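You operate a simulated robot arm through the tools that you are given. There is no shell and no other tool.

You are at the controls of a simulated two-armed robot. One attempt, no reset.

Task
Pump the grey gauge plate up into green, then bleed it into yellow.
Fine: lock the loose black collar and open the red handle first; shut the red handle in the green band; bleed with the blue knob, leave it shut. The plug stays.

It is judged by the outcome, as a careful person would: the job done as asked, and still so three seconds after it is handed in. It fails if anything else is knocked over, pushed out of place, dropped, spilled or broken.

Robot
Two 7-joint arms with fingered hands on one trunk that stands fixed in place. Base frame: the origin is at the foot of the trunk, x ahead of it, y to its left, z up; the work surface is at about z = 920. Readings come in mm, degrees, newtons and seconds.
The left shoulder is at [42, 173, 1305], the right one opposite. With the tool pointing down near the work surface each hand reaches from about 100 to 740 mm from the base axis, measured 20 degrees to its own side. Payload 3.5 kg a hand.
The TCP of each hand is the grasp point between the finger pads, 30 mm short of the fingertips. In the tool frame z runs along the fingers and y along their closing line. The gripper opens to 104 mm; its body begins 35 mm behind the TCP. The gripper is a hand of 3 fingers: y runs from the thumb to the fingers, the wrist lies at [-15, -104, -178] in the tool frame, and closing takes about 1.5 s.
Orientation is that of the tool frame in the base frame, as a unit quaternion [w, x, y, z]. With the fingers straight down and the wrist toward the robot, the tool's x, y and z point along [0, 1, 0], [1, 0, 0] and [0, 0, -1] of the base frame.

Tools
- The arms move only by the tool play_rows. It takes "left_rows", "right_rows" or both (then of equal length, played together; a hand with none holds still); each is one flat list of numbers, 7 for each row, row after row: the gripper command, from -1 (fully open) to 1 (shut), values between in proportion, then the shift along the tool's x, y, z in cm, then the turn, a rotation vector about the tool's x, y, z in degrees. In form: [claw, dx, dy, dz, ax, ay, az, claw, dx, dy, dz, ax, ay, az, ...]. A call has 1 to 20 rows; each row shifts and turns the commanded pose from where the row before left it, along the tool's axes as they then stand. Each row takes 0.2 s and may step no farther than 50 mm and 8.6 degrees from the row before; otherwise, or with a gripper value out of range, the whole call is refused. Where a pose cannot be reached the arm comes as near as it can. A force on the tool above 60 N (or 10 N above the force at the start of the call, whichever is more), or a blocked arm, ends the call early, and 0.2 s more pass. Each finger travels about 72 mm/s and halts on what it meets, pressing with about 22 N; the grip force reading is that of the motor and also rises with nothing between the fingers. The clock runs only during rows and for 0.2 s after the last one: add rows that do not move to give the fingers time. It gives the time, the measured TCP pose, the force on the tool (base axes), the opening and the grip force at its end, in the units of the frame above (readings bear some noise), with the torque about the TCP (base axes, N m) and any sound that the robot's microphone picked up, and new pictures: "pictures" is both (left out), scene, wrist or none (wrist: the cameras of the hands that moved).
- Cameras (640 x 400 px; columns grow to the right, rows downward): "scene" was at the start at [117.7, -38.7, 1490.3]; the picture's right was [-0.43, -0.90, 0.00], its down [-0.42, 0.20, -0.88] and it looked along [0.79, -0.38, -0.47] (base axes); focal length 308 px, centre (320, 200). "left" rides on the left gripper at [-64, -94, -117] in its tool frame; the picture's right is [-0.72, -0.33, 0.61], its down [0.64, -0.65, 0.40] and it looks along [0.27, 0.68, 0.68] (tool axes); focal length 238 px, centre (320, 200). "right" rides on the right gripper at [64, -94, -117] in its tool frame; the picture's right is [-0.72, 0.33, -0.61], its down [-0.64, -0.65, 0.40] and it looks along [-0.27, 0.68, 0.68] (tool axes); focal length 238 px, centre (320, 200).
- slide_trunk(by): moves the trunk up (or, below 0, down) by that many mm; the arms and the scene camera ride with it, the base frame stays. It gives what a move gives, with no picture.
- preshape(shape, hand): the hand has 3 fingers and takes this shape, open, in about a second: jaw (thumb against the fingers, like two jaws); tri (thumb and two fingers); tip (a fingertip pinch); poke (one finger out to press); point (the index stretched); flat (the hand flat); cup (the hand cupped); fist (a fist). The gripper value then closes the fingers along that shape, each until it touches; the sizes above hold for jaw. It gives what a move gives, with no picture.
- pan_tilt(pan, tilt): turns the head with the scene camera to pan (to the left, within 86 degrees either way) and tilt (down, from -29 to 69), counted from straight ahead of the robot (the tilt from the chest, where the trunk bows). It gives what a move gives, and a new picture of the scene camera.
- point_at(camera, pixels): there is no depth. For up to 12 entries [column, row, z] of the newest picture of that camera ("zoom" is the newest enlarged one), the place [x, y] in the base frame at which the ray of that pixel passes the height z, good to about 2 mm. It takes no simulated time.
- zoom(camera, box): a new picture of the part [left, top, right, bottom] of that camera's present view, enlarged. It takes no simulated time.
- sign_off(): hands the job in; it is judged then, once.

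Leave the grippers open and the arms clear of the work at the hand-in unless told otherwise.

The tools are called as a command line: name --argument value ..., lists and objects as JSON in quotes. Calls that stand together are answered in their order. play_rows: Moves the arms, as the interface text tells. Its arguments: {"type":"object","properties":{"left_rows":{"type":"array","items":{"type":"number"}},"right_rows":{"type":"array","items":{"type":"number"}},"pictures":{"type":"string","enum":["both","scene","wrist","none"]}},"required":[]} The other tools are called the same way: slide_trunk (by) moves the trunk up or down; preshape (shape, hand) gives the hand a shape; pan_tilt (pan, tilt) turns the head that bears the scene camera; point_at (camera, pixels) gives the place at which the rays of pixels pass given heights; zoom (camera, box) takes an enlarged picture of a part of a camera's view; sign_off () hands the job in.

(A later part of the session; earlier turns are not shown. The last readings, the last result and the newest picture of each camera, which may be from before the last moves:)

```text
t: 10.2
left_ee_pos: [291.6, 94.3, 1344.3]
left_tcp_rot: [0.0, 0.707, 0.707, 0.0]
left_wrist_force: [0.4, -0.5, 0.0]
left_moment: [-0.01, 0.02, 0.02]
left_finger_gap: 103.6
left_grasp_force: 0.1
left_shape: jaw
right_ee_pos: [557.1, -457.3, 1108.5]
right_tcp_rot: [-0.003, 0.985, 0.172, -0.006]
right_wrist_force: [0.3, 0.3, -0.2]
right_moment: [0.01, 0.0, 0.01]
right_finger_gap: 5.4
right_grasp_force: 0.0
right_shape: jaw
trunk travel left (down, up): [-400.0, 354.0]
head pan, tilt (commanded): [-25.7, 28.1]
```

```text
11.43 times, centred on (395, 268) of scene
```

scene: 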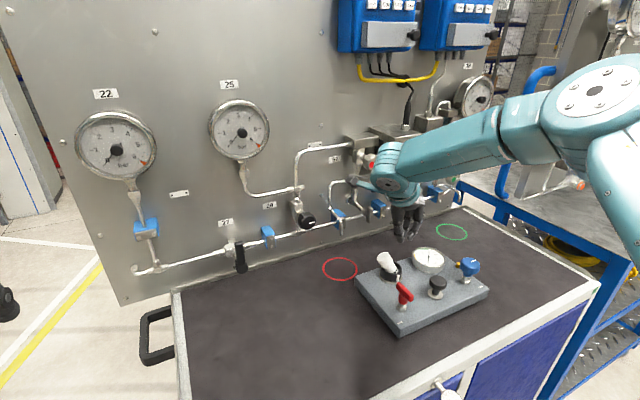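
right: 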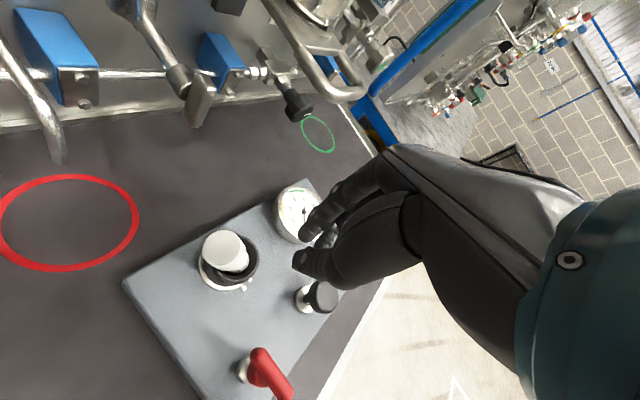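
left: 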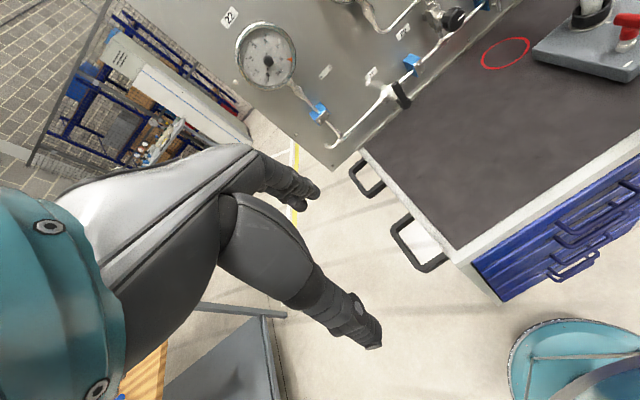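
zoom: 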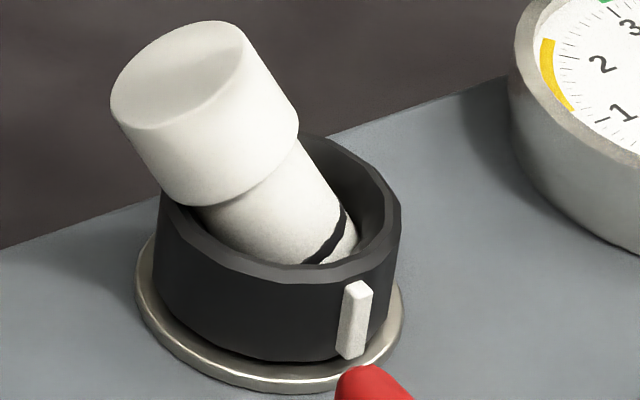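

The plug is loose and has popped out of its seat, leaning toward the left rear inside the collar. The lug is only a few degrees from the mark. I'll triangulate the tilted plug's top and its O-ring before planning how to re-seat it.

point_at --camera "scene" --pixels '[[382.75, 257.1, 1000], [382.75, 257.1, 1020], [395.9, 271.5, 970], [395.9, 271.5, 985], [389.5, 267, 985], [389.5, 267, 1000], [398.2, 278.3, 968]]'

point_at --camera "right" --pixels '[[221.25, 247.5, 1000], [221.25, 247.5, 1020], [242.5, 268.75, 970], [242.5, 268.75, 985], [247.5, 282.5, 968], [243.5, 288.5, 950], [236, 260, 981]]'

```text
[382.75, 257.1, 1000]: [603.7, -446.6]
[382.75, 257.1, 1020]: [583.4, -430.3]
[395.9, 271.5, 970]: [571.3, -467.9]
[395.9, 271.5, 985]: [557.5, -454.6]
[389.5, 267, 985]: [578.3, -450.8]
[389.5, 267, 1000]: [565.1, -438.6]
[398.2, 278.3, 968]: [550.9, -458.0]
```

```text
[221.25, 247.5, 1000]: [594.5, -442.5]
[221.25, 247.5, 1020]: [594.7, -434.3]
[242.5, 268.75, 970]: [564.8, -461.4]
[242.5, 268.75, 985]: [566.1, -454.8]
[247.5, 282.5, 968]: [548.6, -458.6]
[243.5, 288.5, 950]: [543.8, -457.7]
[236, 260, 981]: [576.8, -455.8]
```

The plug's top is now at about (594, -439, 1009), so it leans roughly 40°. I'll zoom hard into the collar to see what the plug sits in.

zoom --camera "right" --box '[205, 230, 260, 295]'

```text
6.15 times, centred on (232, 262) of right
```

zoom: 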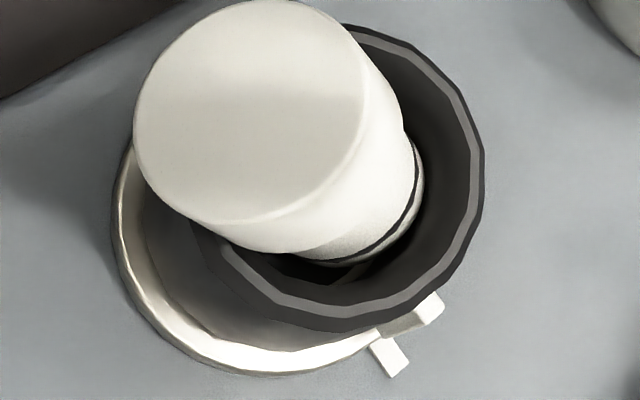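

I can see the plug's foot inside the wider collar. The reach limit here comes from the wrist being low relative to the shoulder, so lowering the trunk should help. I'll first lift the right hand about 180 mm, open it and turn it part way back, then lower the trunk.

play_rows --right_rows '[0.9, 0, 0, -4, 0, 0, -7, 0.5, 0, 0, -4, 0, 0, -7, 0, 0, 0, -4, 0, 0, -7, -0.5, 0, 0, -4, 0, 0, -7, -1, 0, 0, -3, 0, 0, -7, -1, 0, 0, 0, 0, 0, 0]' --pictures "none"

slide_trunk --by -150

pan_tilt --pan -40 --tilt 35

```text
t: 11.6
left_ee_pos: [290.8, 95.0, 1344.7]
left_tcp_rot: [0.0, 0.707, 0.707, 0.0]
left_wrist_force: [0.3, 0.1, -0.1]
left_moment: [-0.03, 0.01, 0.01]
left_finger_gap: 103.7
left_grasp_force: 0.0
left_shape: jaw
right_ee_pos: [559.6, -458.7, 1300.1]
right_tcp_rot: [-0.004, 0.888, 0.461, -0.004]
right_wrist_force: [-0.4, -0.2, 0.3]
right_moment: [-0.02, -0.01, 0.01]
right_finger_gap: 103.7
right_grasp_force: 0.1
right_shape: jaw
trunk travel left (down, up): [-400.0, 354.0]
head pan, tilt (commanded): [-25.7, 28.1]
```

```text
t: 13.0
left_ee_pos: [297.1, 97.5, 1207.6]
left_tcp_rot: [-0.005, 0.698, 0.716, -0.004]
left_wrist_force: [4.1, -4.3, -3.6]
left_moment: [0.7, 0.19, 0.65]
left_finger_gap: 103.8
left_grasp_force: 0.1
left_shape: jaw
right_ee_pos: [562.6, -457.9, 1164.1]
right_tcp_rot: [-0.005, 0.888, 0.46, -0.008]
right_wrist_force: [0.7, 0.9, 0.6]
right_moment: [0.02, 0.01, 0.02]
right_finger_gap: 103.6
right_grasp_force: 0.1
right_shape: jaw
trunk travel left (down, up): [-266.0, 488.0]
head pan, tilt (commanded): [-25.7, 28.1]
stopped: the force on the tool passed its limit at 73 N (the readings are from after the stop); the commanded pose is now the measured one
```

```text
t: 13.8
left_ee_pos: [297.7, 99.3, 1202.2]
left_tcp_rot: [-0.013, 0.696, 0.718, 0.0]
left_wrist_force: [33.6, -67.6, -67.0]
left_moment: [13.9, -2.81, 9.79]
left_finger_gap: 103.9
left_grasp_force: 0.1
left_shape: jaw
right_ee_pos: [560.8, -457.1, 1164.4]
right_tcp_rot: [-0.005, 0.888, 0.46, -0.008]
right_wrist_force: [0.7, -0.2, 0.1]
right_moment: [-0.03, -0.02, -0.01]
right_finger_gap: 103.5
right_grasp_force: 0.0
right_shape: jaw
trunk travel left (down, up): [-266.0, 488.0]
head pan, tilt (commanded): [-40.0, 35.0]
```

scene: 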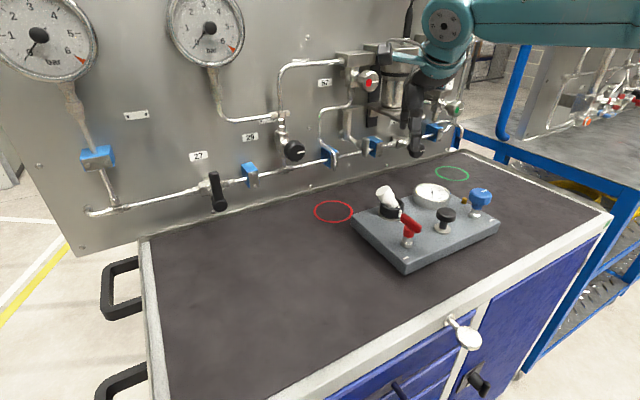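

The trunk stopped partway because the left hand pressed against something, and it now reads about 100 N. I'll look through the left camera before moving it.

zoom --camera "left" --box '[0, 0, 640, 400]'

zoom --camera "right" --box '[0, 0, 640, 400]'

```text
1.00 times, centred on (320, 200) of left (not enlarged: the box is as wide or as high as the picture)
```

zoom: 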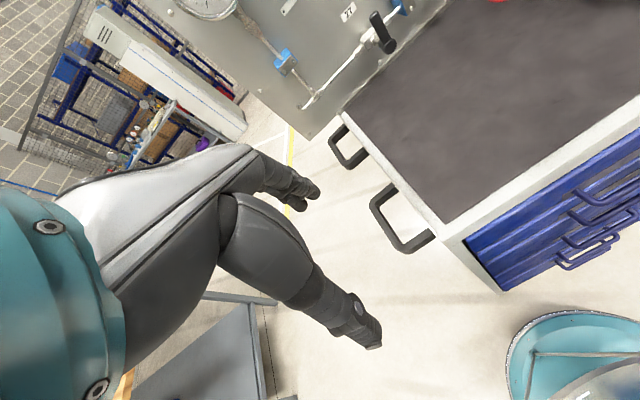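

```text
1.00 times, centred on (320, 200) of right (not enlarged: the box is as wide or as high as the picture)
```

zoom: 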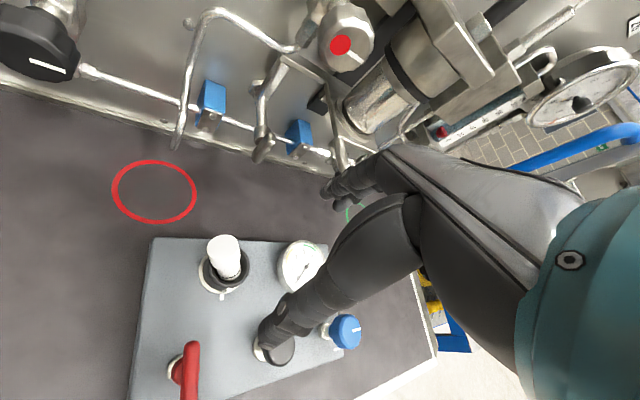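

Nothing is touching the left fingers, so it's probably the left forearm or elbow against something beside the robot. I'll raise the trunk 60 mm to release it, then turn the head left to look.

slide_trunk --by 60

pan_tilt --pan 60 --tilt 45

```text
t: 14.8
left_ee_pos: [297.5, 97.0, 1267.9]
left_tcp_rot: [-0.005, 0.697, 0.717, -0.004]
left_wrist_force: [-0.1, 0.0, -0.2]
left_moment: [-0.03, 0.0, -0.05]
left_finger_gap: 103.8
left_grasp_force: 0.1
left_shape: jaw
right_ee_pos: [561.1, -457.0, 1224.1]
right_tcp_rot: [-0.005, 0.887, 0.461, -0.009]
right_wrist_force: [0.2, 0.1, -0.3]
right_moment: [-0.01, -0.01, 0.01]
right_finger_gap: 103.7
right_grasp_force: 0.0
right_shape: jaw
trunk travel left (down, up): [-326.0, 428.0]
head pan, tilt (commanded): [-40.0, 35.0]
```

```text
t: 16.5
left_ee_pos: [296.9, 97.8, 1267.8]
left_tcp_rot: [-0.005, 0.698, 0.716, -0.003]
left_wrist_force: [-0.4, 0.9, -0.7]
left_moment: [0.04, 0.01, 0.04]
left_finger_gap: 104.0
left_grasp_force: 0.1
left_shape: jaw
right_ee_pos: [561.0, -456.3, 1223.0]
right_tcp_rot: [-0.005, 0.888, 0.46, -0.007]
right_wrist_force: [-0.5, 0.1, 0.0]
right_moment: [-0.02, 0.02, 0.0]
right_finger_gap: 103.6
right_grasp_force: 0.1
right_shape: jaw
trunk travel left (down, up): [-326.0, 428.0]
head pan, tilt (commanded): [60.0, 45.0]
```

scene: 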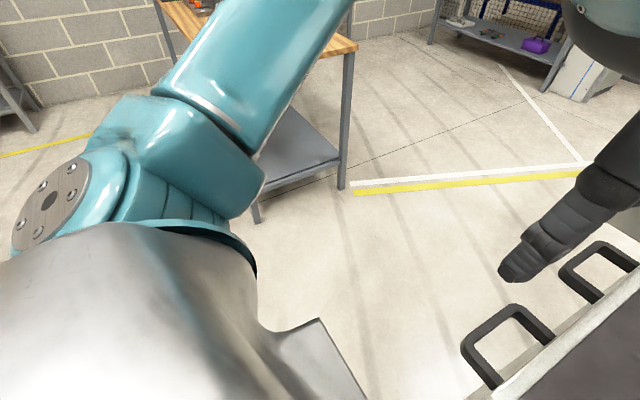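

The force is gone. The left upper arm reaches out over a wooden side bench, and the elbow must have met that. The trunk is now 74 mm lower than at the start, and I'll keep it there. I'll turn the head back to the plate.

pan_tilt --pan -42 --tilt 40

zoom --camera "scene" --box '[330, 150, 500, 260]'

zoom --camera "right" --box '[180, 200, 280, 300]'

```text
t: 18.3
left_ee_pos: [297.1, 97.9, 1267.3]
left_tcp_rot: [-0.005, 0.698, 0.716, -0.003]
left_wrist_force: [0.2, 0.3, -1.4]
left_moment: [-0.02, 0.02, -0.02]
left_finger_gap: 103.7
left_grasp_force: 0.0
left_shape: jaw
right_ee_pos: [559.1, -457.3, 1224.1]
right_tcp_rot: [-0.005, 0.888, 0.461, -0.007]
right_wrist_force: [-0.5, -0.5, 1.1]
right_moment: [0.0, -0.04, -0.01]
right_finger_gap: 103.4
right_grasp_force: 0.1
right_shape: jaw
trunk travel left (down, up): [-326.0, 428.0]
head pan, tilt (commanded): [-42.0, 40.0]
```

scene: 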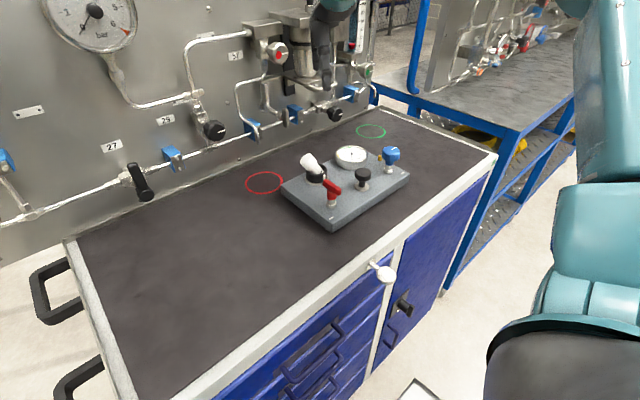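

```text
3.64 times, centred on (415, 205) of scene
```

zoom: 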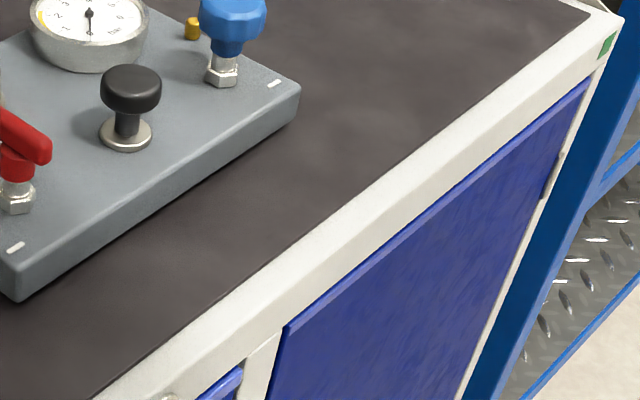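

```text
4.00 times, centred on (230, 250) of right
```

zoom: 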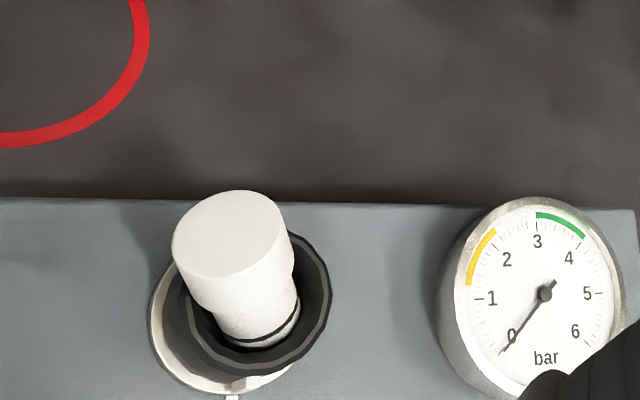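

The view of the plate is good, and nothing else has moved. I'll zoom tighter on the collar from both cameras and then fix the plug's axis.

zoom --camera "right" --box '[208, 240, 248, 300]'

zoom --camera "scene" --box '[280, 140, 420, 235]'

zoom --camera "scene" --box '[295, 148, 335, 190]'

```text
6.67 times, centred on (228, 270) of right
```

zoom: 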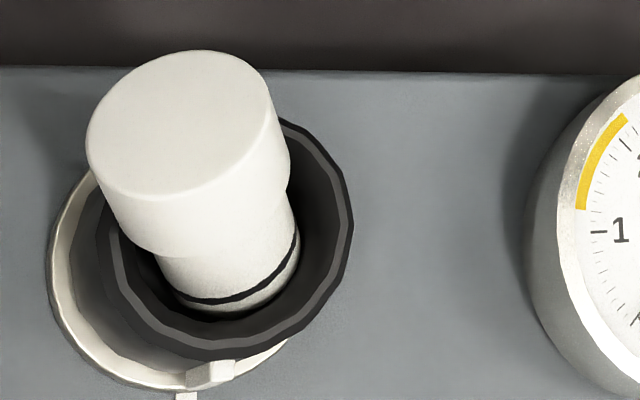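

```text
4.21 times, centred on (350, 188) of scene
```

zoom: 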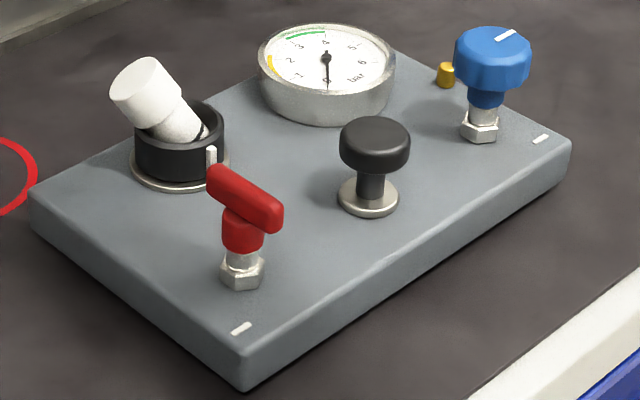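

```text
9.52 times, centred on (315, 169) of scene
```

zoom: 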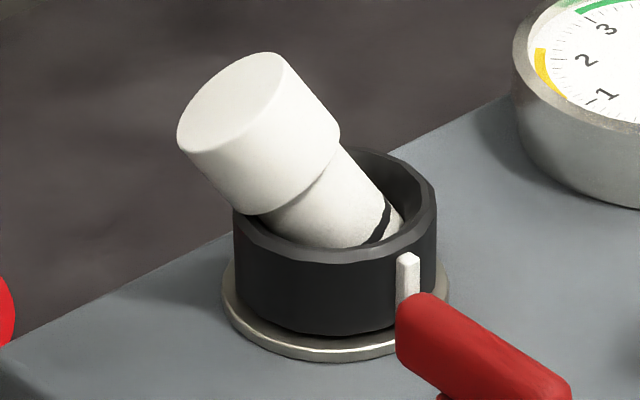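

I'll compute the plug's axis from both views: the top face centre, the centre of the cap's lower edge, and the collar rim centre.

point_at --camera "scene" --pixels '[[305.76, 158.7, 1000], [305.76, 158.7, 1020], [312.7, 166.6, 985], [312.7, 166.6, 1000], [316.5, 174.8, 981], [324.2, 177.2, 968], [323, 178.5, 968], [372, 163, 996], [336.5, 167.5, 981]]'

point_at --camera "right" --pixels '[[207.0, 258.8, 1000], [207.0, 258.8, 1020], [212.4, 273, 985], [212.4, 273, 1000], [215.9, 279.3, 970], [215.9, 279.3, 985], [211.7, 277.8, 981], [212.5, 295.5, 968], [208, 300, 950]]'

```text
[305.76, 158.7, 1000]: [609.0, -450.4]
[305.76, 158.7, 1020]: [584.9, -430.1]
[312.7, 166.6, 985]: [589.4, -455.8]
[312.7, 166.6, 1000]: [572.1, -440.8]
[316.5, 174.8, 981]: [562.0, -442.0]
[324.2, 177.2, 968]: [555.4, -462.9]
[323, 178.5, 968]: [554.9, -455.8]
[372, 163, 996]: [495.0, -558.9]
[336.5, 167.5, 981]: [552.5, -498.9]
```

```text
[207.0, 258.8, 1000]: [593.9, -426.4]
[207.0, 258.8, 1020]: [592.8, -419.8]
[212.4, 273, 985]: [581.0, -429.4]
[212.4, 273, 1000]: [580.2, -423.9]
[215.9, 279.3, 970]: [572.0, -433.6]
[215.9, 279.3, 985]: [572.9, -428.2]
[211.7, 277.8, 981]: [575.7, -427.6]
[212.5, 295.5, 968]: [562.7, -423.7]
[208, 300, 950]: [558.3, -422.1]
```

The right-camera numbers don't match the known mark, because that camera's last full picture is older than its current pose. I'll use fresh zooms and point directly in those.

zoom --camera "right" --box '[208, 240, 248, 300]'

point_at --camera "zoom" --pixels '[[180, 125, 1000], [180, 125, 1020], [216, 220, 985], [216, 220, 1000], [239, 262, 970], [239, 262, 985], [230, 240, 981], [222, 370, 968], [187, 397, 950]]'

zoom --camera "scene" --box '[295, 148, 335, 190]'

point_at --camera "zoom" --pixels '[[232, 102, 1000], [232, 102, 1020], [298, 177, 985], [298, 177, 1000], [335, 205, 981], [407, 280, 968], [590, 90, 981]]'

```text
6.67 times, centred on (228, 270) of right
```

zoom: 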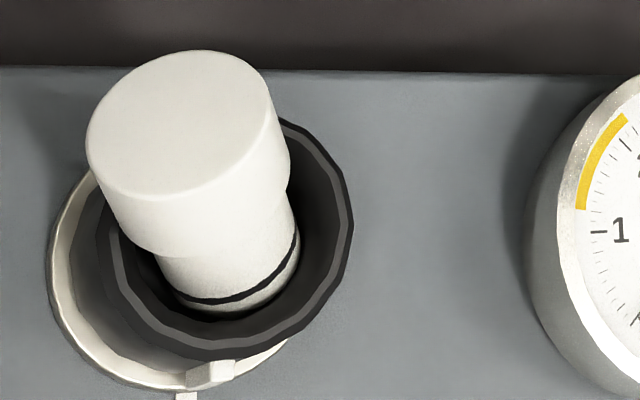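

```text
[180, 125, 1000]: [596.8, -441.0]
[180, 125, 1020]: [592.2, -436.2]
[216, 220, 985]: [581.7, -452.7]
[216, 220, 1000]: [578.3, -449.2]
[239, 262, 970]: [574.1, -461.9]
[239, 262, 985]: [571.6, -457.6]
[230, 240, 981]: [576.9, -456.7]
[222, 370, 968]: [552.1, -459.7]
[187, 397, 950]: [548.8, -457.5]
```

```text
9.52 times, centred on (315, 169) of scene
```

zoom: 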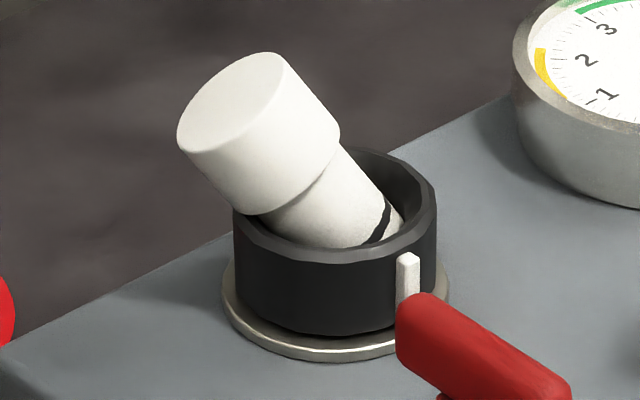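

```text
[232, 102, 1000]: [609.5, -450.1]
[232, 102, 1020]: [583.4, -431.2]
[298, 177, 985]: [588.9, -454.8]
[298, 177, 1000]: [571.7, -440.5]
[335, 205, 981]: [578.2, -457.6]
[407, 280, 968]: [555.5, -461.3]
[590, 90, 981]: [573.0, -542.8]
```

The plug's top is at (594, -438.5, 1012) and it leans about 40° toward 42° from the x axis. I'll bring the right hand above it with the jaws closing across the lean (turned 48°) and tilted about 24° toward the plug's axis, stopping 60 mm short to look.

play_rows --right_rows '[-0.8, 1.37, 0.56, 3.0, 0, 0, 0, -0.54, 1.37, 0.56, 3.8, 0, 0, 0, -0.54, 1.37, 0.56, 4, 0, 0, 0, -0.54, 1.37, 0.56, 4, 0, 0, 0, -0.54, 0, 0, 0, 0, 0, 6.5, -0.54, 0, 0, 0, 0, 0, 6.5, -0.54, 0, 0, 0, 0, -8, 0, -0.54, 0, 0, 0, 0, -8, 0, -0.54, 0, 0, 0, 0, -8, 0, -0.54, 0, 0, 0, 0, 0, 0]'

zoom --camera "scene" --box '[280, 100, 400, 200]'

zoom --camera "right" --box '[180, 160, 400, 360]'

```text
t: 20.5
left_ee_pos: [296.8, 98.3, 1267.5]
left_tcp_rot: [-0.005, 0.697, 0.717, -0.003]
left_wrist_force: [-0.3, 0.7, 0.3]
left_moment: [-0.01, 0.0, 0.0]
left_finger_gap: 103.7
left_grasp_force: 0.1
left_shape: jaw
right_ee_pos: [604.9, -425.8, 1075.9]
right_tcp_rot: [0.07, 0.912, 0.351, -0.203]
right_wrist_force: [0.5, -0.6, -0.3]
right_moment: [0.0, 0.0, 0.02]
right_finger_gap: 80.4
right_grasp_force: 0.1
right_shape: jaw
right hand out of reach, approached as far as the arm can: row 9
trunk travel left (down, up): [-326.0, 428.0]
head pan, tilt (commanded): [-42.0, 40.0]
```

scene: 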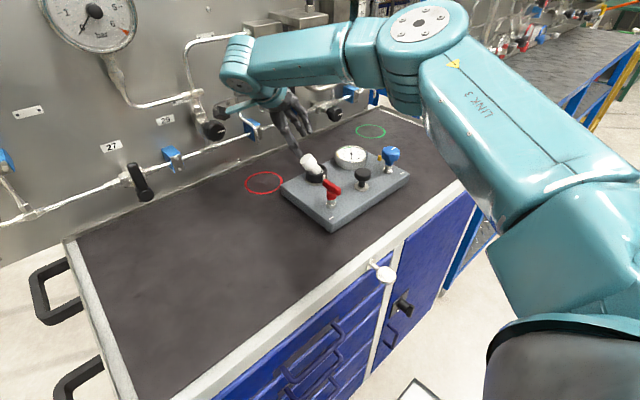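
right: 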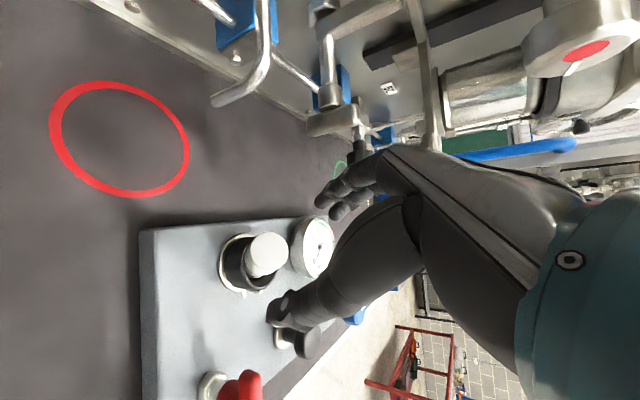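

```text
4.00 times, centred on (340, 150) of scene
```

zoom: 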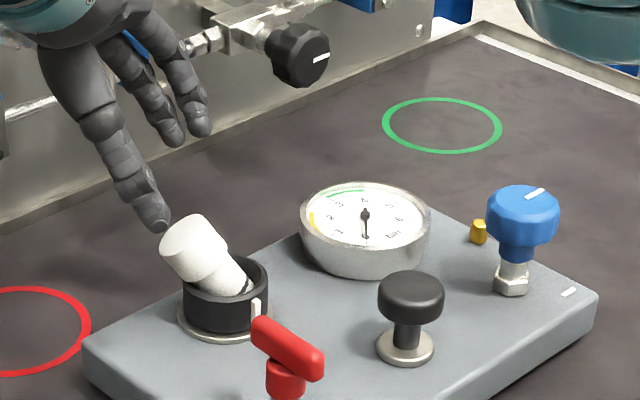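

```text
2.00 times, centred on (290, 260) of right
```

zoom: 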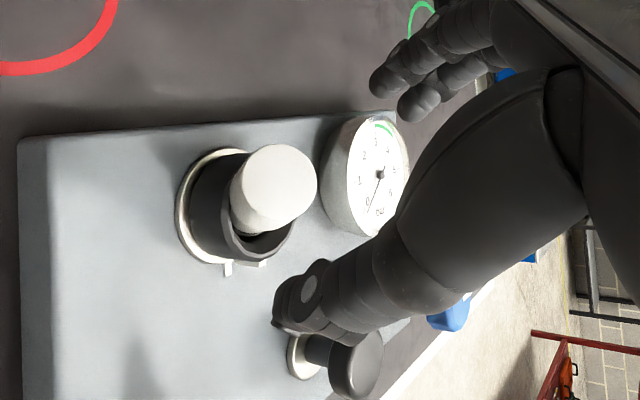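

The hand is tilted 24.5° as planned, and the plug cap lies between the thumb and the fingers. I'll advance 45 mm of the remaining 63 mm along the approach and check again.

play_rows --right_rows '[-0.54, 0.2, 0.1, 1.5, 0, 0, 0, -0.54, 0.2, 0.1, 1.5, 0, 0, 0, -0.54, 0.2, 0.1, 1.5, 0, 0, 0, -0.54, 0, 0, 0, 0, 0, 0]'

zoom --camera "scene" --box '[280, 110, 380, 200]'

zoom --camera "right" --box '[200, 160, 380, 340]'

```text
t: 21.5
left_ee_pos: [296.7, 96.8, 1268.2]
left_tcp_rot: [-0.005, 0.698, 0.716, -0.004]
left_wrist_force: [0.7, 0.2, -0.8]
left_moment: [-0.02, -0.01, 0.0]
left_finger_gap: 103.7
left_grasp_force: 0.0
left_shape: jaw
right_ee_pos: [595.0, -437.1, 1031.3]
right_tcp_rot: [0.07, 0.912, 0.35, -0.202]
right_wrist_force: [-0.5, -0.7, -0.4]
right_moment: [-0.01, -0.02, -0.01]
right_finger_gap: 80.3
right_grasp_force: 0.1
right_shape: jaw
trunk travel left (down, up): [-326.0, 428.0]
head pan, tilt (commanded): [-42.0, 40.0]
```

scene: 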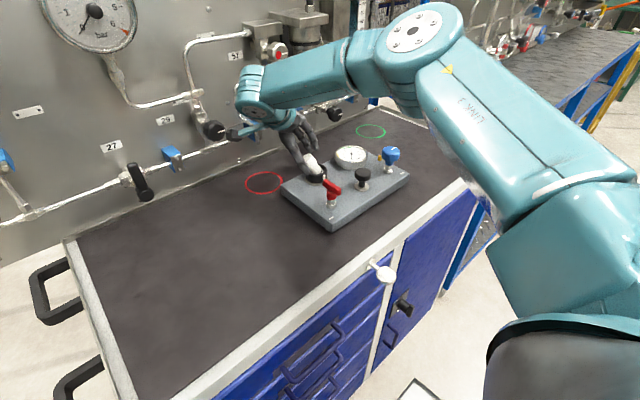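
right: 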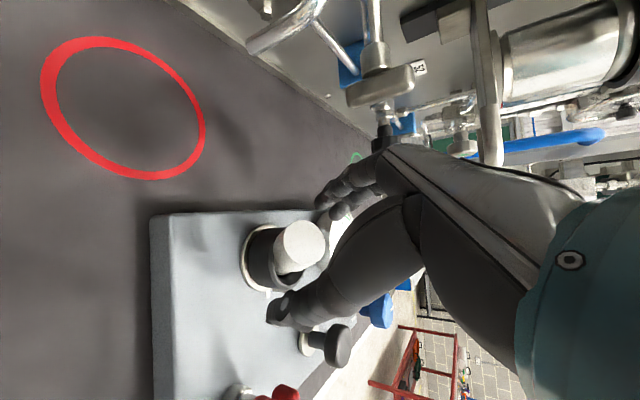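

```text
4.44 times, centred on (330, 155) of scene
```

zoom: 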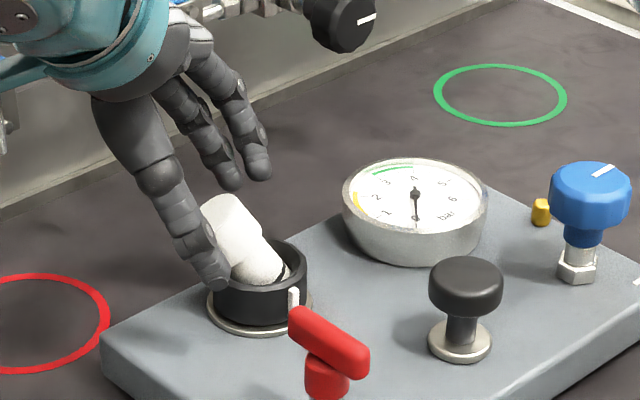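

```text
2.22 times, centred on (290, 250) of right
```

zoom: 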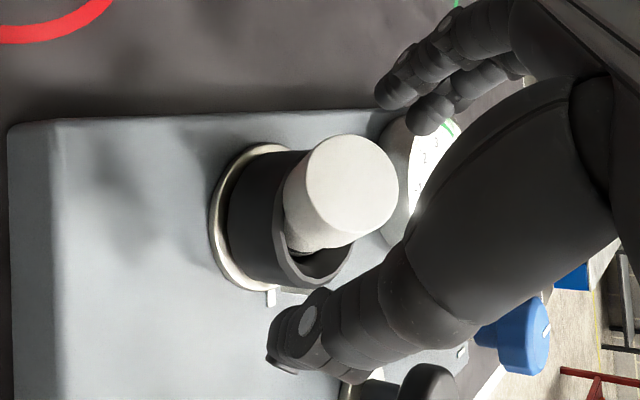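

It's well aligned. I'll go the last 16 mm and close the jaws on the plug's cap.

play_rows --right_rows '[-0.54, 0.1, 0.05, 0.8, 0, 0, 0, -0.54, 0.1, 0.05, 0.8, 0, 0, 0, -0.2, 0, 0, 0, 0, 0, 0, 0.2, 0, 0, 0, 0, 0, 0, 0.6, 0, 0, 0, 0, 0, 0, 1, 0, 0, 0, 0, 0, 0, 1, 0, 0, 0, 0, 0, 0]'

zoom --camera "scene" --box '[280, 110, 380, 200]'

zoom --camera "right" --box '[200, 160, 380, 340]'

```text
t: 23.1
left_ee_pos: [296.0, 97.8, 1268.4]
left_tcp_rot: [-0.005, 0.697, 0.717, -0.004]
left_wrist_force: [-1.4, 0.1, -0.2]
left_moment: [-0.01, 0.01, 0.04]
left_finger_gap: 103.5
left_grasp_force: 0.0
left_shape: jaw
right_ee_pos: [591.0, -441.1, 1017.1]
right_tcp_rot: [0.07, 0.912, 0.351, -0.201]
right_wrist_force: [1.3, -1.7, 1.0]
right_moment: [-0.09, -0.03, 0.03]
right_finger_gap: 24.3
right_grasp_force: 22.0
right_shape: jaw
trunk travel left (down, up): [-326.0, 428.0]
head pan, tilt (commanded): [-42.0, 40.0]
```

scene: 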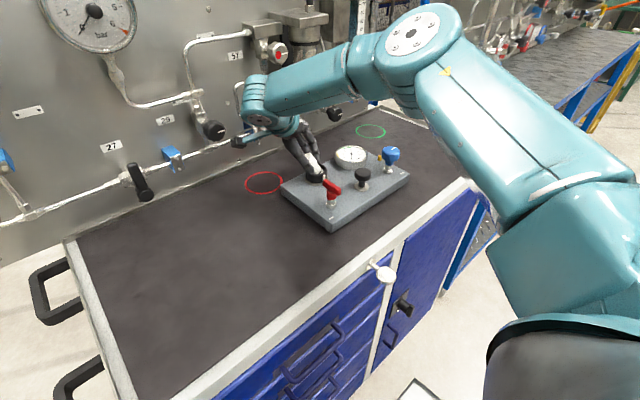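
right: 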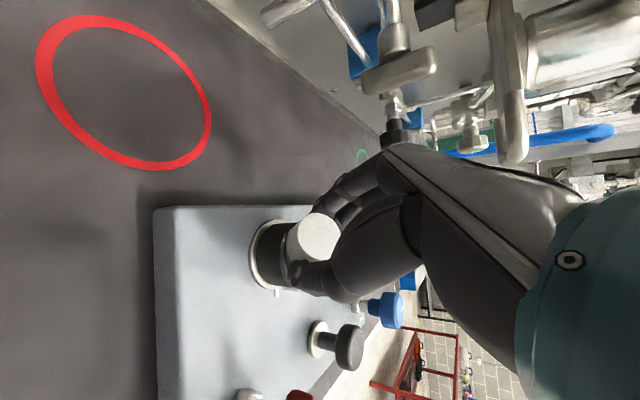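

```text
4.44 times, centred on (330, 155) of scene
```

zoom: 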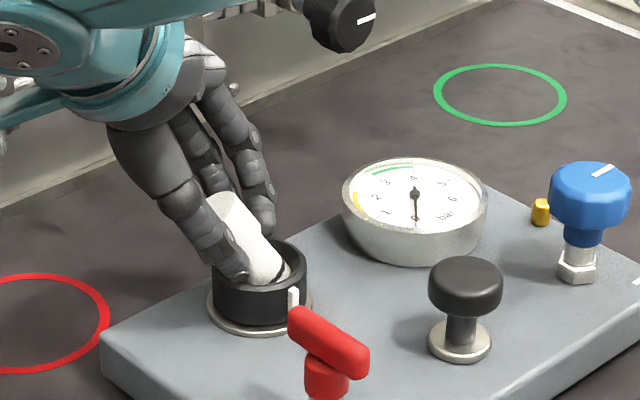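

```text
2.22 times, centred on (290, 250) of right
```

zoom: 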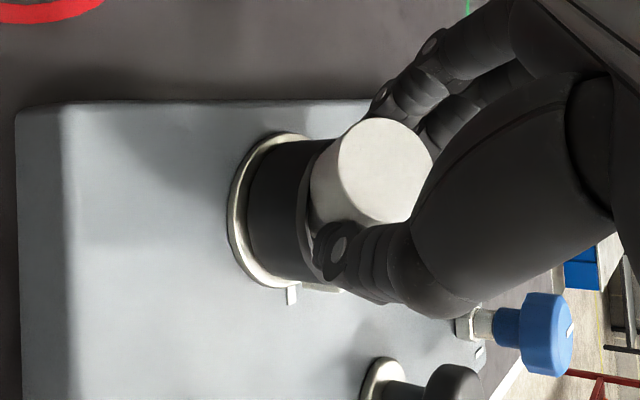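

The cap is held, with a gap reading of 24 mm and 22 N. I'll lift about 4 mm and swing the plug upright in small steps, keeping its foot inside the collar by shifting the hand as it turns about 40°.

play_rows --right_rows '[1, -0.17, 0, -0.36, 0, 0, 0, 1, -0.28, 0.03, 0.01, 0, 4, 0, 1, -0.28, 0.03, -0.01, 0, 4, 0, 1, -0.28, 0.03, -0.02, 0, 4, 0, 1, -0.28, 0.03, -0.04, 0, 4, 0, 1, -0.27, 0.03, -0.06, 0, 4, 0, 1, -0.27, 0.03, -0.08, 0, 4, 0, 1, -0.26, 0.03, -0.1, 0, 4, 0, 1, -0.26, 0.03, -0.11, 0, 4, 0, 1, -0.25, 0.03, -0.13, 0, 4, 0, 1, -0.25, 0.03, -0.14, 0, 4, 0, 1, 0, 0, 0, 0, 0, 0]'

zoom --camera "scene" --box '[290, 130, 360, 200]'

zoom --camera "right" --box '[200, 160, 380, 340]'

```text
t: 25.7
left_ee_pos: [295.9, 98.0, 1266.4]
left_tcp_rot: [-0.005, 0.697, 0.717, -0.004]
left_wrist_force: [0.7, -0.5, 0.1]
left_moment: [0.02, 0.01, -0.01]
left_finger_gap: 103.9
left_grasp_force: 0.1
left_shape: jaw
right_ee_pos: [574.4, -461.0, 1030.5]
right_tcp_rot: [-0.054, 0.926, 0.353, 0.122]
right_wrist_force: [-6.2, 2.1, -2.2]
right_moment: [0.12, 0.42, 0.06]
right_finger_gap: 23.8
right_grasp_force: 21.7
right_shape: jaw
trunk travel left (down, up): [-326.0, 428.0]
head pan, tilt (commanded): [-42.0, 40.0]
```

scene: 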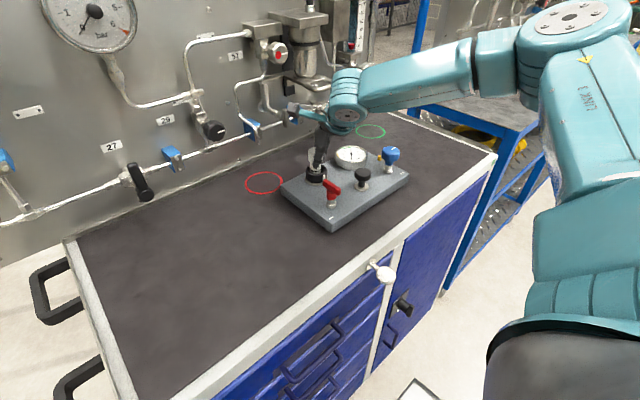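
right: 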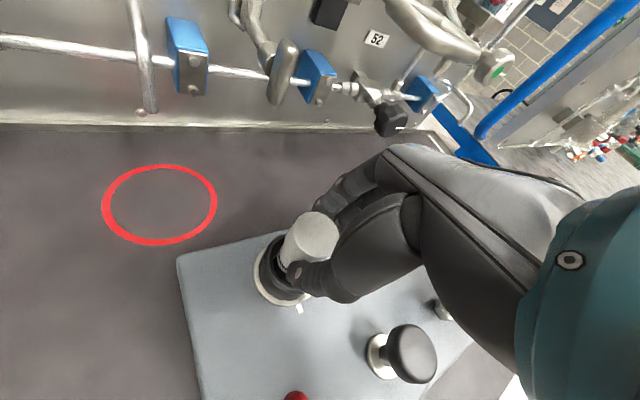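

```text
5.71 times, centred on (325, 165) of scene
```

zoom: 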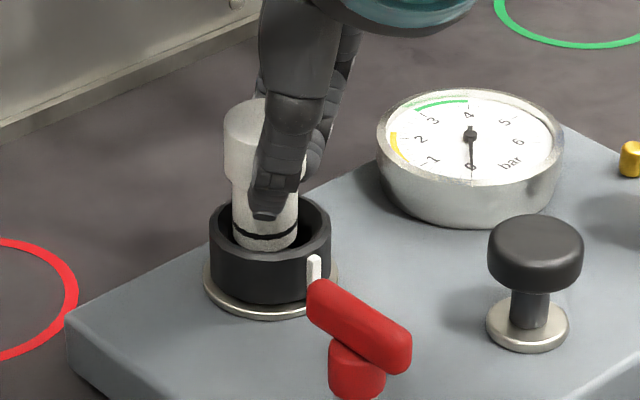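

```text
2.22 times, centred on (290, 250) of right
```

zoom: 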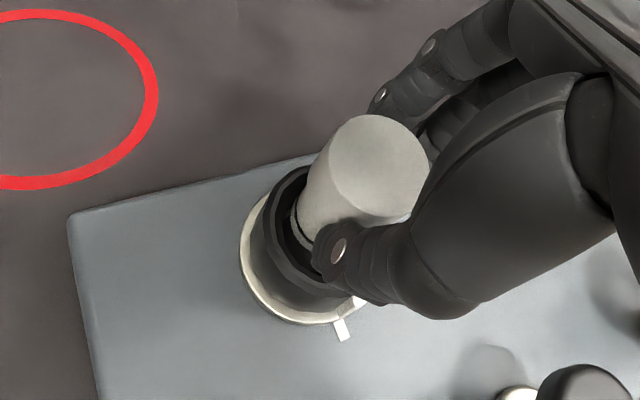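

The plug is upright in the grip, about 10 mm above its seat, with the O-ring visible just above the collar. I'll triangulate its axis against the collar before lowering.

point_at --camera "zoom" --pixels '[[380, 166, 1020], [380, 166, 1035], [306, 238, 981], [300, 228, 981], [342, 330, 950], [352, 304, 968]]'

point_at --camera "scene" --pixels '[[314.84, 151.0, 1020], [314.84, 151.0, 1035], [315.4, 168.7, 975], [315.4, 168.7, 985], [316.3, 169.8, 981]]'

zoom --camera "scene" --box '[300, 145, 335, 185]'

```text
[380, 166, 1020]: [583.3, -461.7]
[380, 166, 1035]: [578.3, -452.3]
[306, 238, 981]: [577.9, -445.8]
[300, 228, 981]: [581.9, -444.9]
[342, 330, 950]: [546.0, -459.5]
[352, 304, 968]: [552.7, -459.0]
```

```text
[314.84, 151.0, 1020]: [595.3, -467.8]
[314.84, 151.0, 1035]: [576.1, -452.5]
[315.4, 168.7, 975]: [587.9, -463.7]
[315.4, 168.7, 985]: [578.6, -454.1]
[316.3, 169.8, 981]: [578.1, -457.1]
```

```text
10.00 times, centred on (318, 165) of scene
```

zoom: 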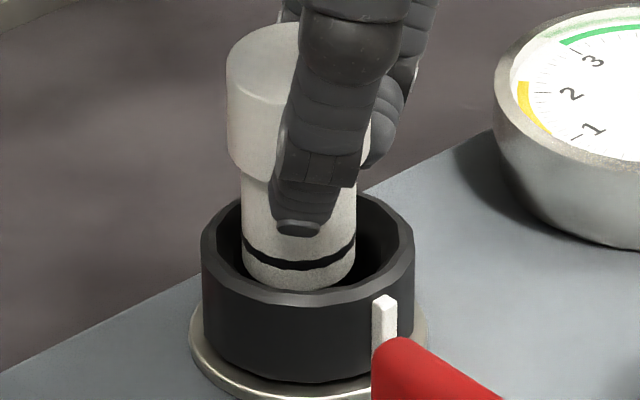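

The plug's axis is at (579, -454.3), against a collar centre of about (578, -456.8), and its top is 14.7 mm above the seated height. I'll shift it 2.5 mm sideways and lower it 8 mm, watching the force.

play_rows --right_rows '[1, -0.22, 0.1, -0.06, 0, 0, 0, 1, -0.05, 0, 0.19, 0, 0, 0, 1, -0.05, 0, 0.19, 0, 0, 0, 1, -0.05, 0, 0.19, 0, 0, 0, 1, -0.05, 0, 0.19, 0, 0, 0, 1, 0, 0, 0, 0, 0, 0]'

zoom --camera "right" --box '[240, 180, 340, 320]'

zoom --camera "scene" --box '[300, 145, 335, 185]'

```text
t: 27.1
left_ee_pos: [296.1, 98.7, 1268.1]
left_tcp_rot: [-0.006, 0.697, 0.717, -0.003]
left_wrist_force: [1.0, 0.4, 1.3]
left_moment: [-0.01, 0.0, -0.04]
left_finger_gap: 103.6
left_grasp_force: 0.0
left_shape: jaw
right_ee_pos: [573.2, -462.4, 1024.1]
right_tcp_rot: [-0.054, 0.926, 0.352, 0.122]
right_wrist_force: [-7.5, 2.5, -0.9]
right_moment: [0.14, 0.38, 0.04]
right_finger_gap: 23.8
right_grasp_force: 22.3
right_shape: jaw
trunk travel left (down, up): [-326.0, 428.0]
head pan, tilt (commanded): [-42.0, 40.0]
```

scene: 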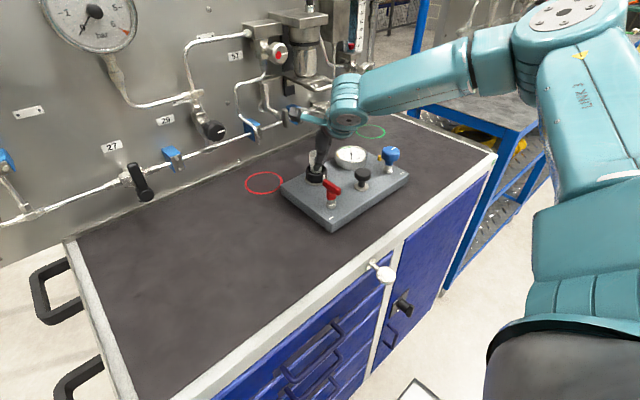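
right: 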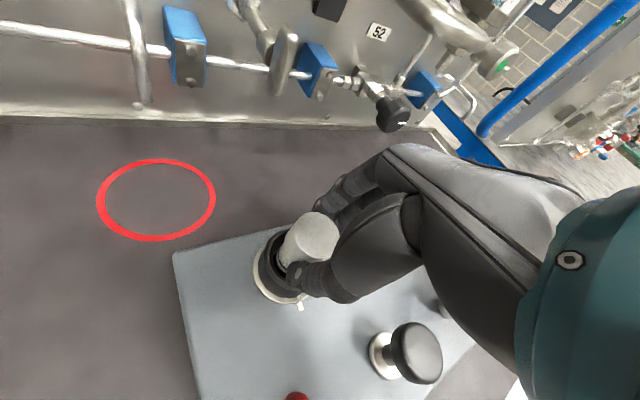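

```text
2.86 times, centred on (290, 250) of right
```

zoom: 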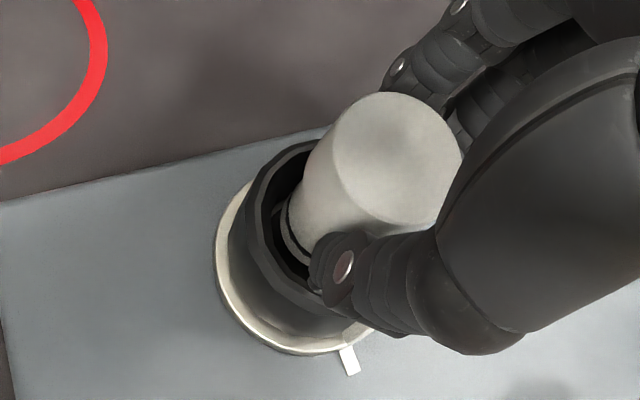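

```text
10.00 times, centred on (318, 165) of scene
```

zoom: 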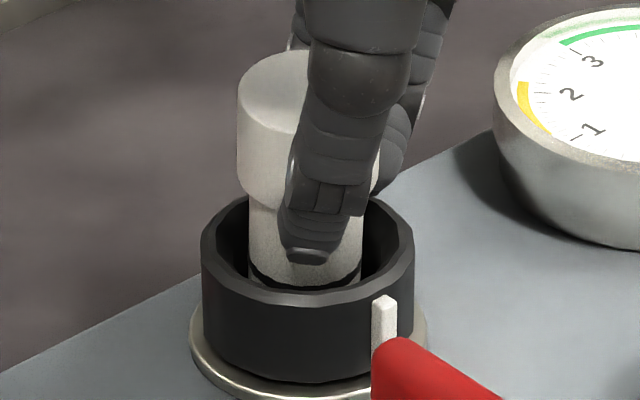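

It's 7 mm lower and centred in the scene view, with a steady 8 N sideways. I'll re-triangulate the cap top to check centring in depth.

point_at --camera "zoom" --pixels '[[309.5, 95, 1018], [309.5, 95, 1030], [306, 262, 975], [308, 245, 981]]'

point_at --camera "right" --pixels '[[316.9, 235, 1018], [316.9, 235, 1030], [279.5, 256, 981], [300.5, 306, 950]]'

zoom --camera "right" --box '[255, 215, 305, 305]'

```text
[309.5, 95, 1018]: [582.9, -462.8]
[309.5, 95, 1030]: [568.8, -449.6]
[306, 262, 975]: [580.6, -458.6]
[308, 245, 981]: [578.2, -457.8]
```

```text
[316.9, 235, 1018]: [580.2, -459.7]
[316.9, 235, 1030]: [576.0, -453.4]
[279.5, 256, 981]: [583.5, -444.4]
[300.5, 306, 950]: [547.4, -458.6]
```

```text
4.44 times, centred on (280, 260) of right
```

zoom: 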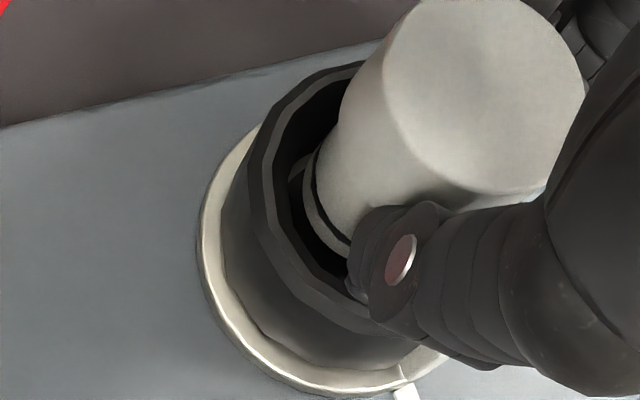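

The cap top is now at about (578.5, -457.6) and a few mm above its seat. I'll keep lowering in 1 mm steps for 6 mm and watch for contact.

play_rows --right_rows '[1, -0.026, 0, 0.096, 0, 0, 0, 1, -0.026, 0, 0.096, 0, 0, 0, 1, -0.026, 0, 0.096, 0, 0, 0, 1, -0.026, 0, 0.096, 0, 0, 0, 1, -0.026, 0, 0.096, 0, 0, 0, 1, -0.026, 0, 0.096, 0, 0, 0, 1, 0, 0, 0, 0, 0, 0]'

zoom --camera "right" --box '[240, 180, 340, 320]'

zoom --camera "scene" --box '[300, 145, 335, 185]'

```text
t: 28.7
left_ee_pos: [296.7, 98.0, 1267.5]
left_tcp_rot: [-0.006, 0.698, 0.716, -0.004]
left_wrist_force: [0.2, -0.1, 0.4]
left_moment: [0.0, -0.01, 0.0]
left_finger_gap: 103.7
left_grasp_force: 0.1
left_shape: jaw
right_ee_pos: [572.6, -461.9, 1018.6]
right_tcp_rot: [-0.054, 0.925, 0.354, 0.123]
right_wrist_force: [-7.6, 2.4, 2.0]
right_moment: [0.11, 0.37, 0.07]
right_finger_gap: 23.6
right_grasp_force: 22.0
right_shape: jaw
trunk travel left (down, up): [-326.0, 428.0]
head pan, tilt (commanded): [-42.0, 40.0]
```

scene: 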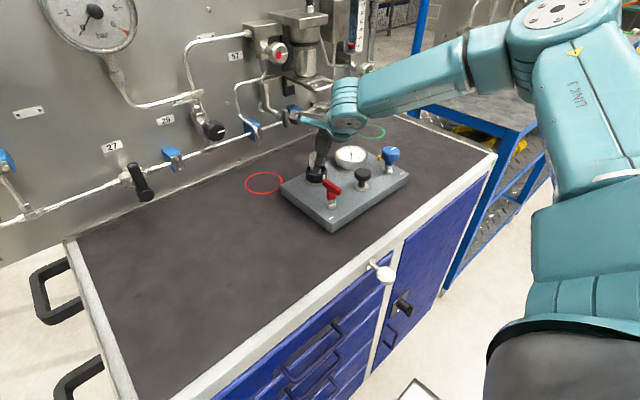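
right: 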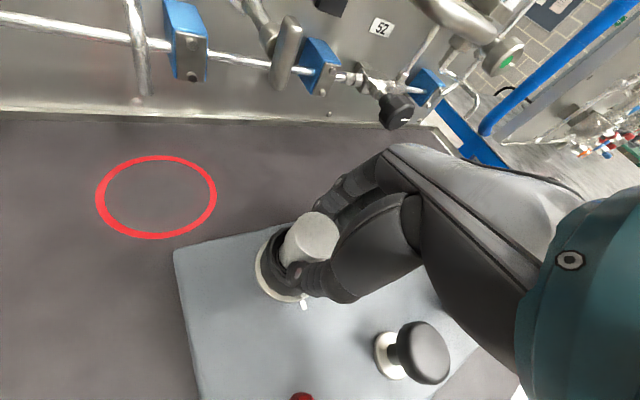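

```text
2.86 times, centred on (290, 250) of right
```

zoom: 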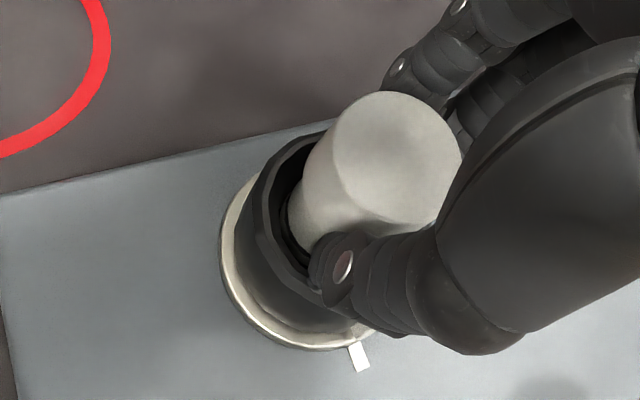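

```text
10.00 times, centred on (318, 165) of scene
```

zoom: 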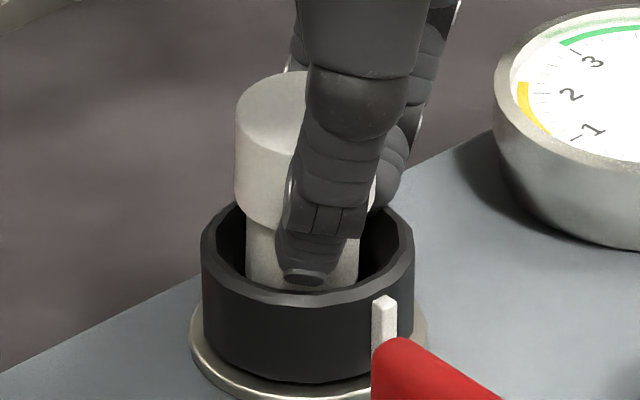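

The O-ring has gone down below the rim, with only 2 N vertical force. I'll check the cap top height and position again against the original (579, -456, 1018).

point_at --camera "zoom" --pixels '[[306.5, 115, 1010], [306.5, 115, 1018], [306.5, 115, 1025]]'

point_at --camera "right" --pixels '[[316.6, 235, 1010], [316.6, 235, 1018], [316.6, 235, 1025], [303.5, 306.5, 950]]'

zoom --camera "right" --box '[255, 215, 305, 305]'

```text
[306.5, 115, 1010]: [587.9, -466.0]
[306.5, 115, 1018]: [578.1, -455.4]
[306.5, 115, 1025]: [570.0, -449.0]
```

```text
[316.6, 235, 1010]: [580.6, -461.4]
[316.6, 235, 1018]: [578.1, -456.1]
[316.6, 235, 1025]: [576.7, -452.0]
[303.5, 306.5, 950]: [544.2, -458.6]
```

```text
4.44 times, centred on (280, 260) of right
```

zoom: 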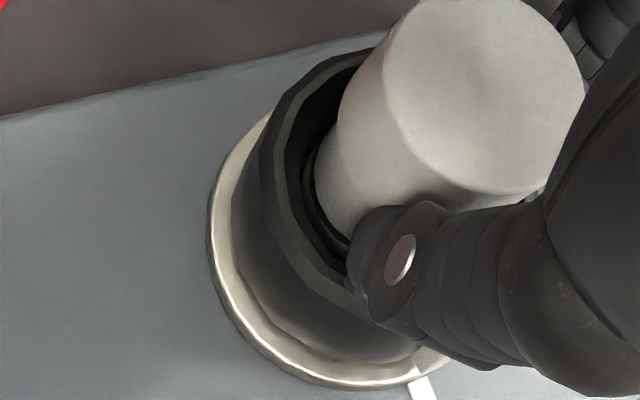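

Both views agree on the cap top at (578.1, -455.8, 1018), which is the original seated position. I'll press another 2 mm to confirm it's bottomed out.

play_rows --right_rows '[1, -0.013, 0, 0.048, 0, 0, 0, 1, -0.013, 0, 0.048, 0, 0, 0, 1, -0.013, 0, 0.048, 0, 0, 0, 1, -0.013, 0, 0.048, 0, 0, 0, 1, 0, 0, 0, 0, 0, 0]' --pictures "none"

zoom --camera "scene" --box '[300, 145, 335, 185]'

```text
t: 29.9
left_ee_pos: [295.2, 99.3, 1268.3]
left_tcp_rot: [-0.004, 0.698, 0.716, -0.003]
left_wrist_force: [-0.4, 0.7, -0.9]
left_moment: [-0.02, -0.01, 0.02]
left_finger_gap: 103.8
left_grasp_force: 0.0
left_shape: jaw
right_ee_pos: [572.6, -462.4, 1016.9]
right_tcp_rot: [-0.053, 0.926, 0.353, 0.123]
right_wrist_force: [-5.3, 3.0, 10.8]
right_moment: [0.03, 0.26, 0.11]
right_finger_gap: 24.5
right_grasp_force: 21.7
right_shape: jaw
trunk travel left (down, up): [-326.0, 428.0]
head pan, tilt (commanded): [-42.0, 40.0]
```

```text
10.00 times, centred on (318, 165) of scene
```

zoom: 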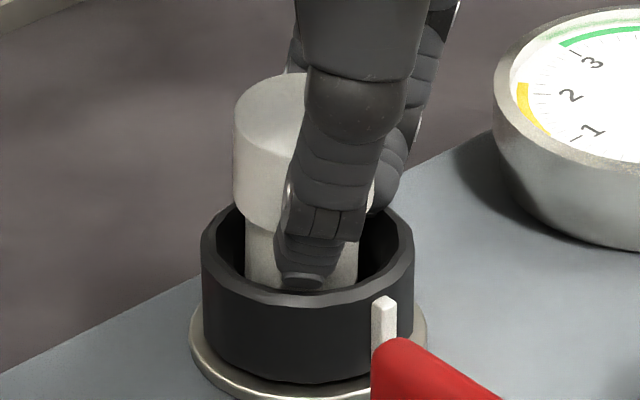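

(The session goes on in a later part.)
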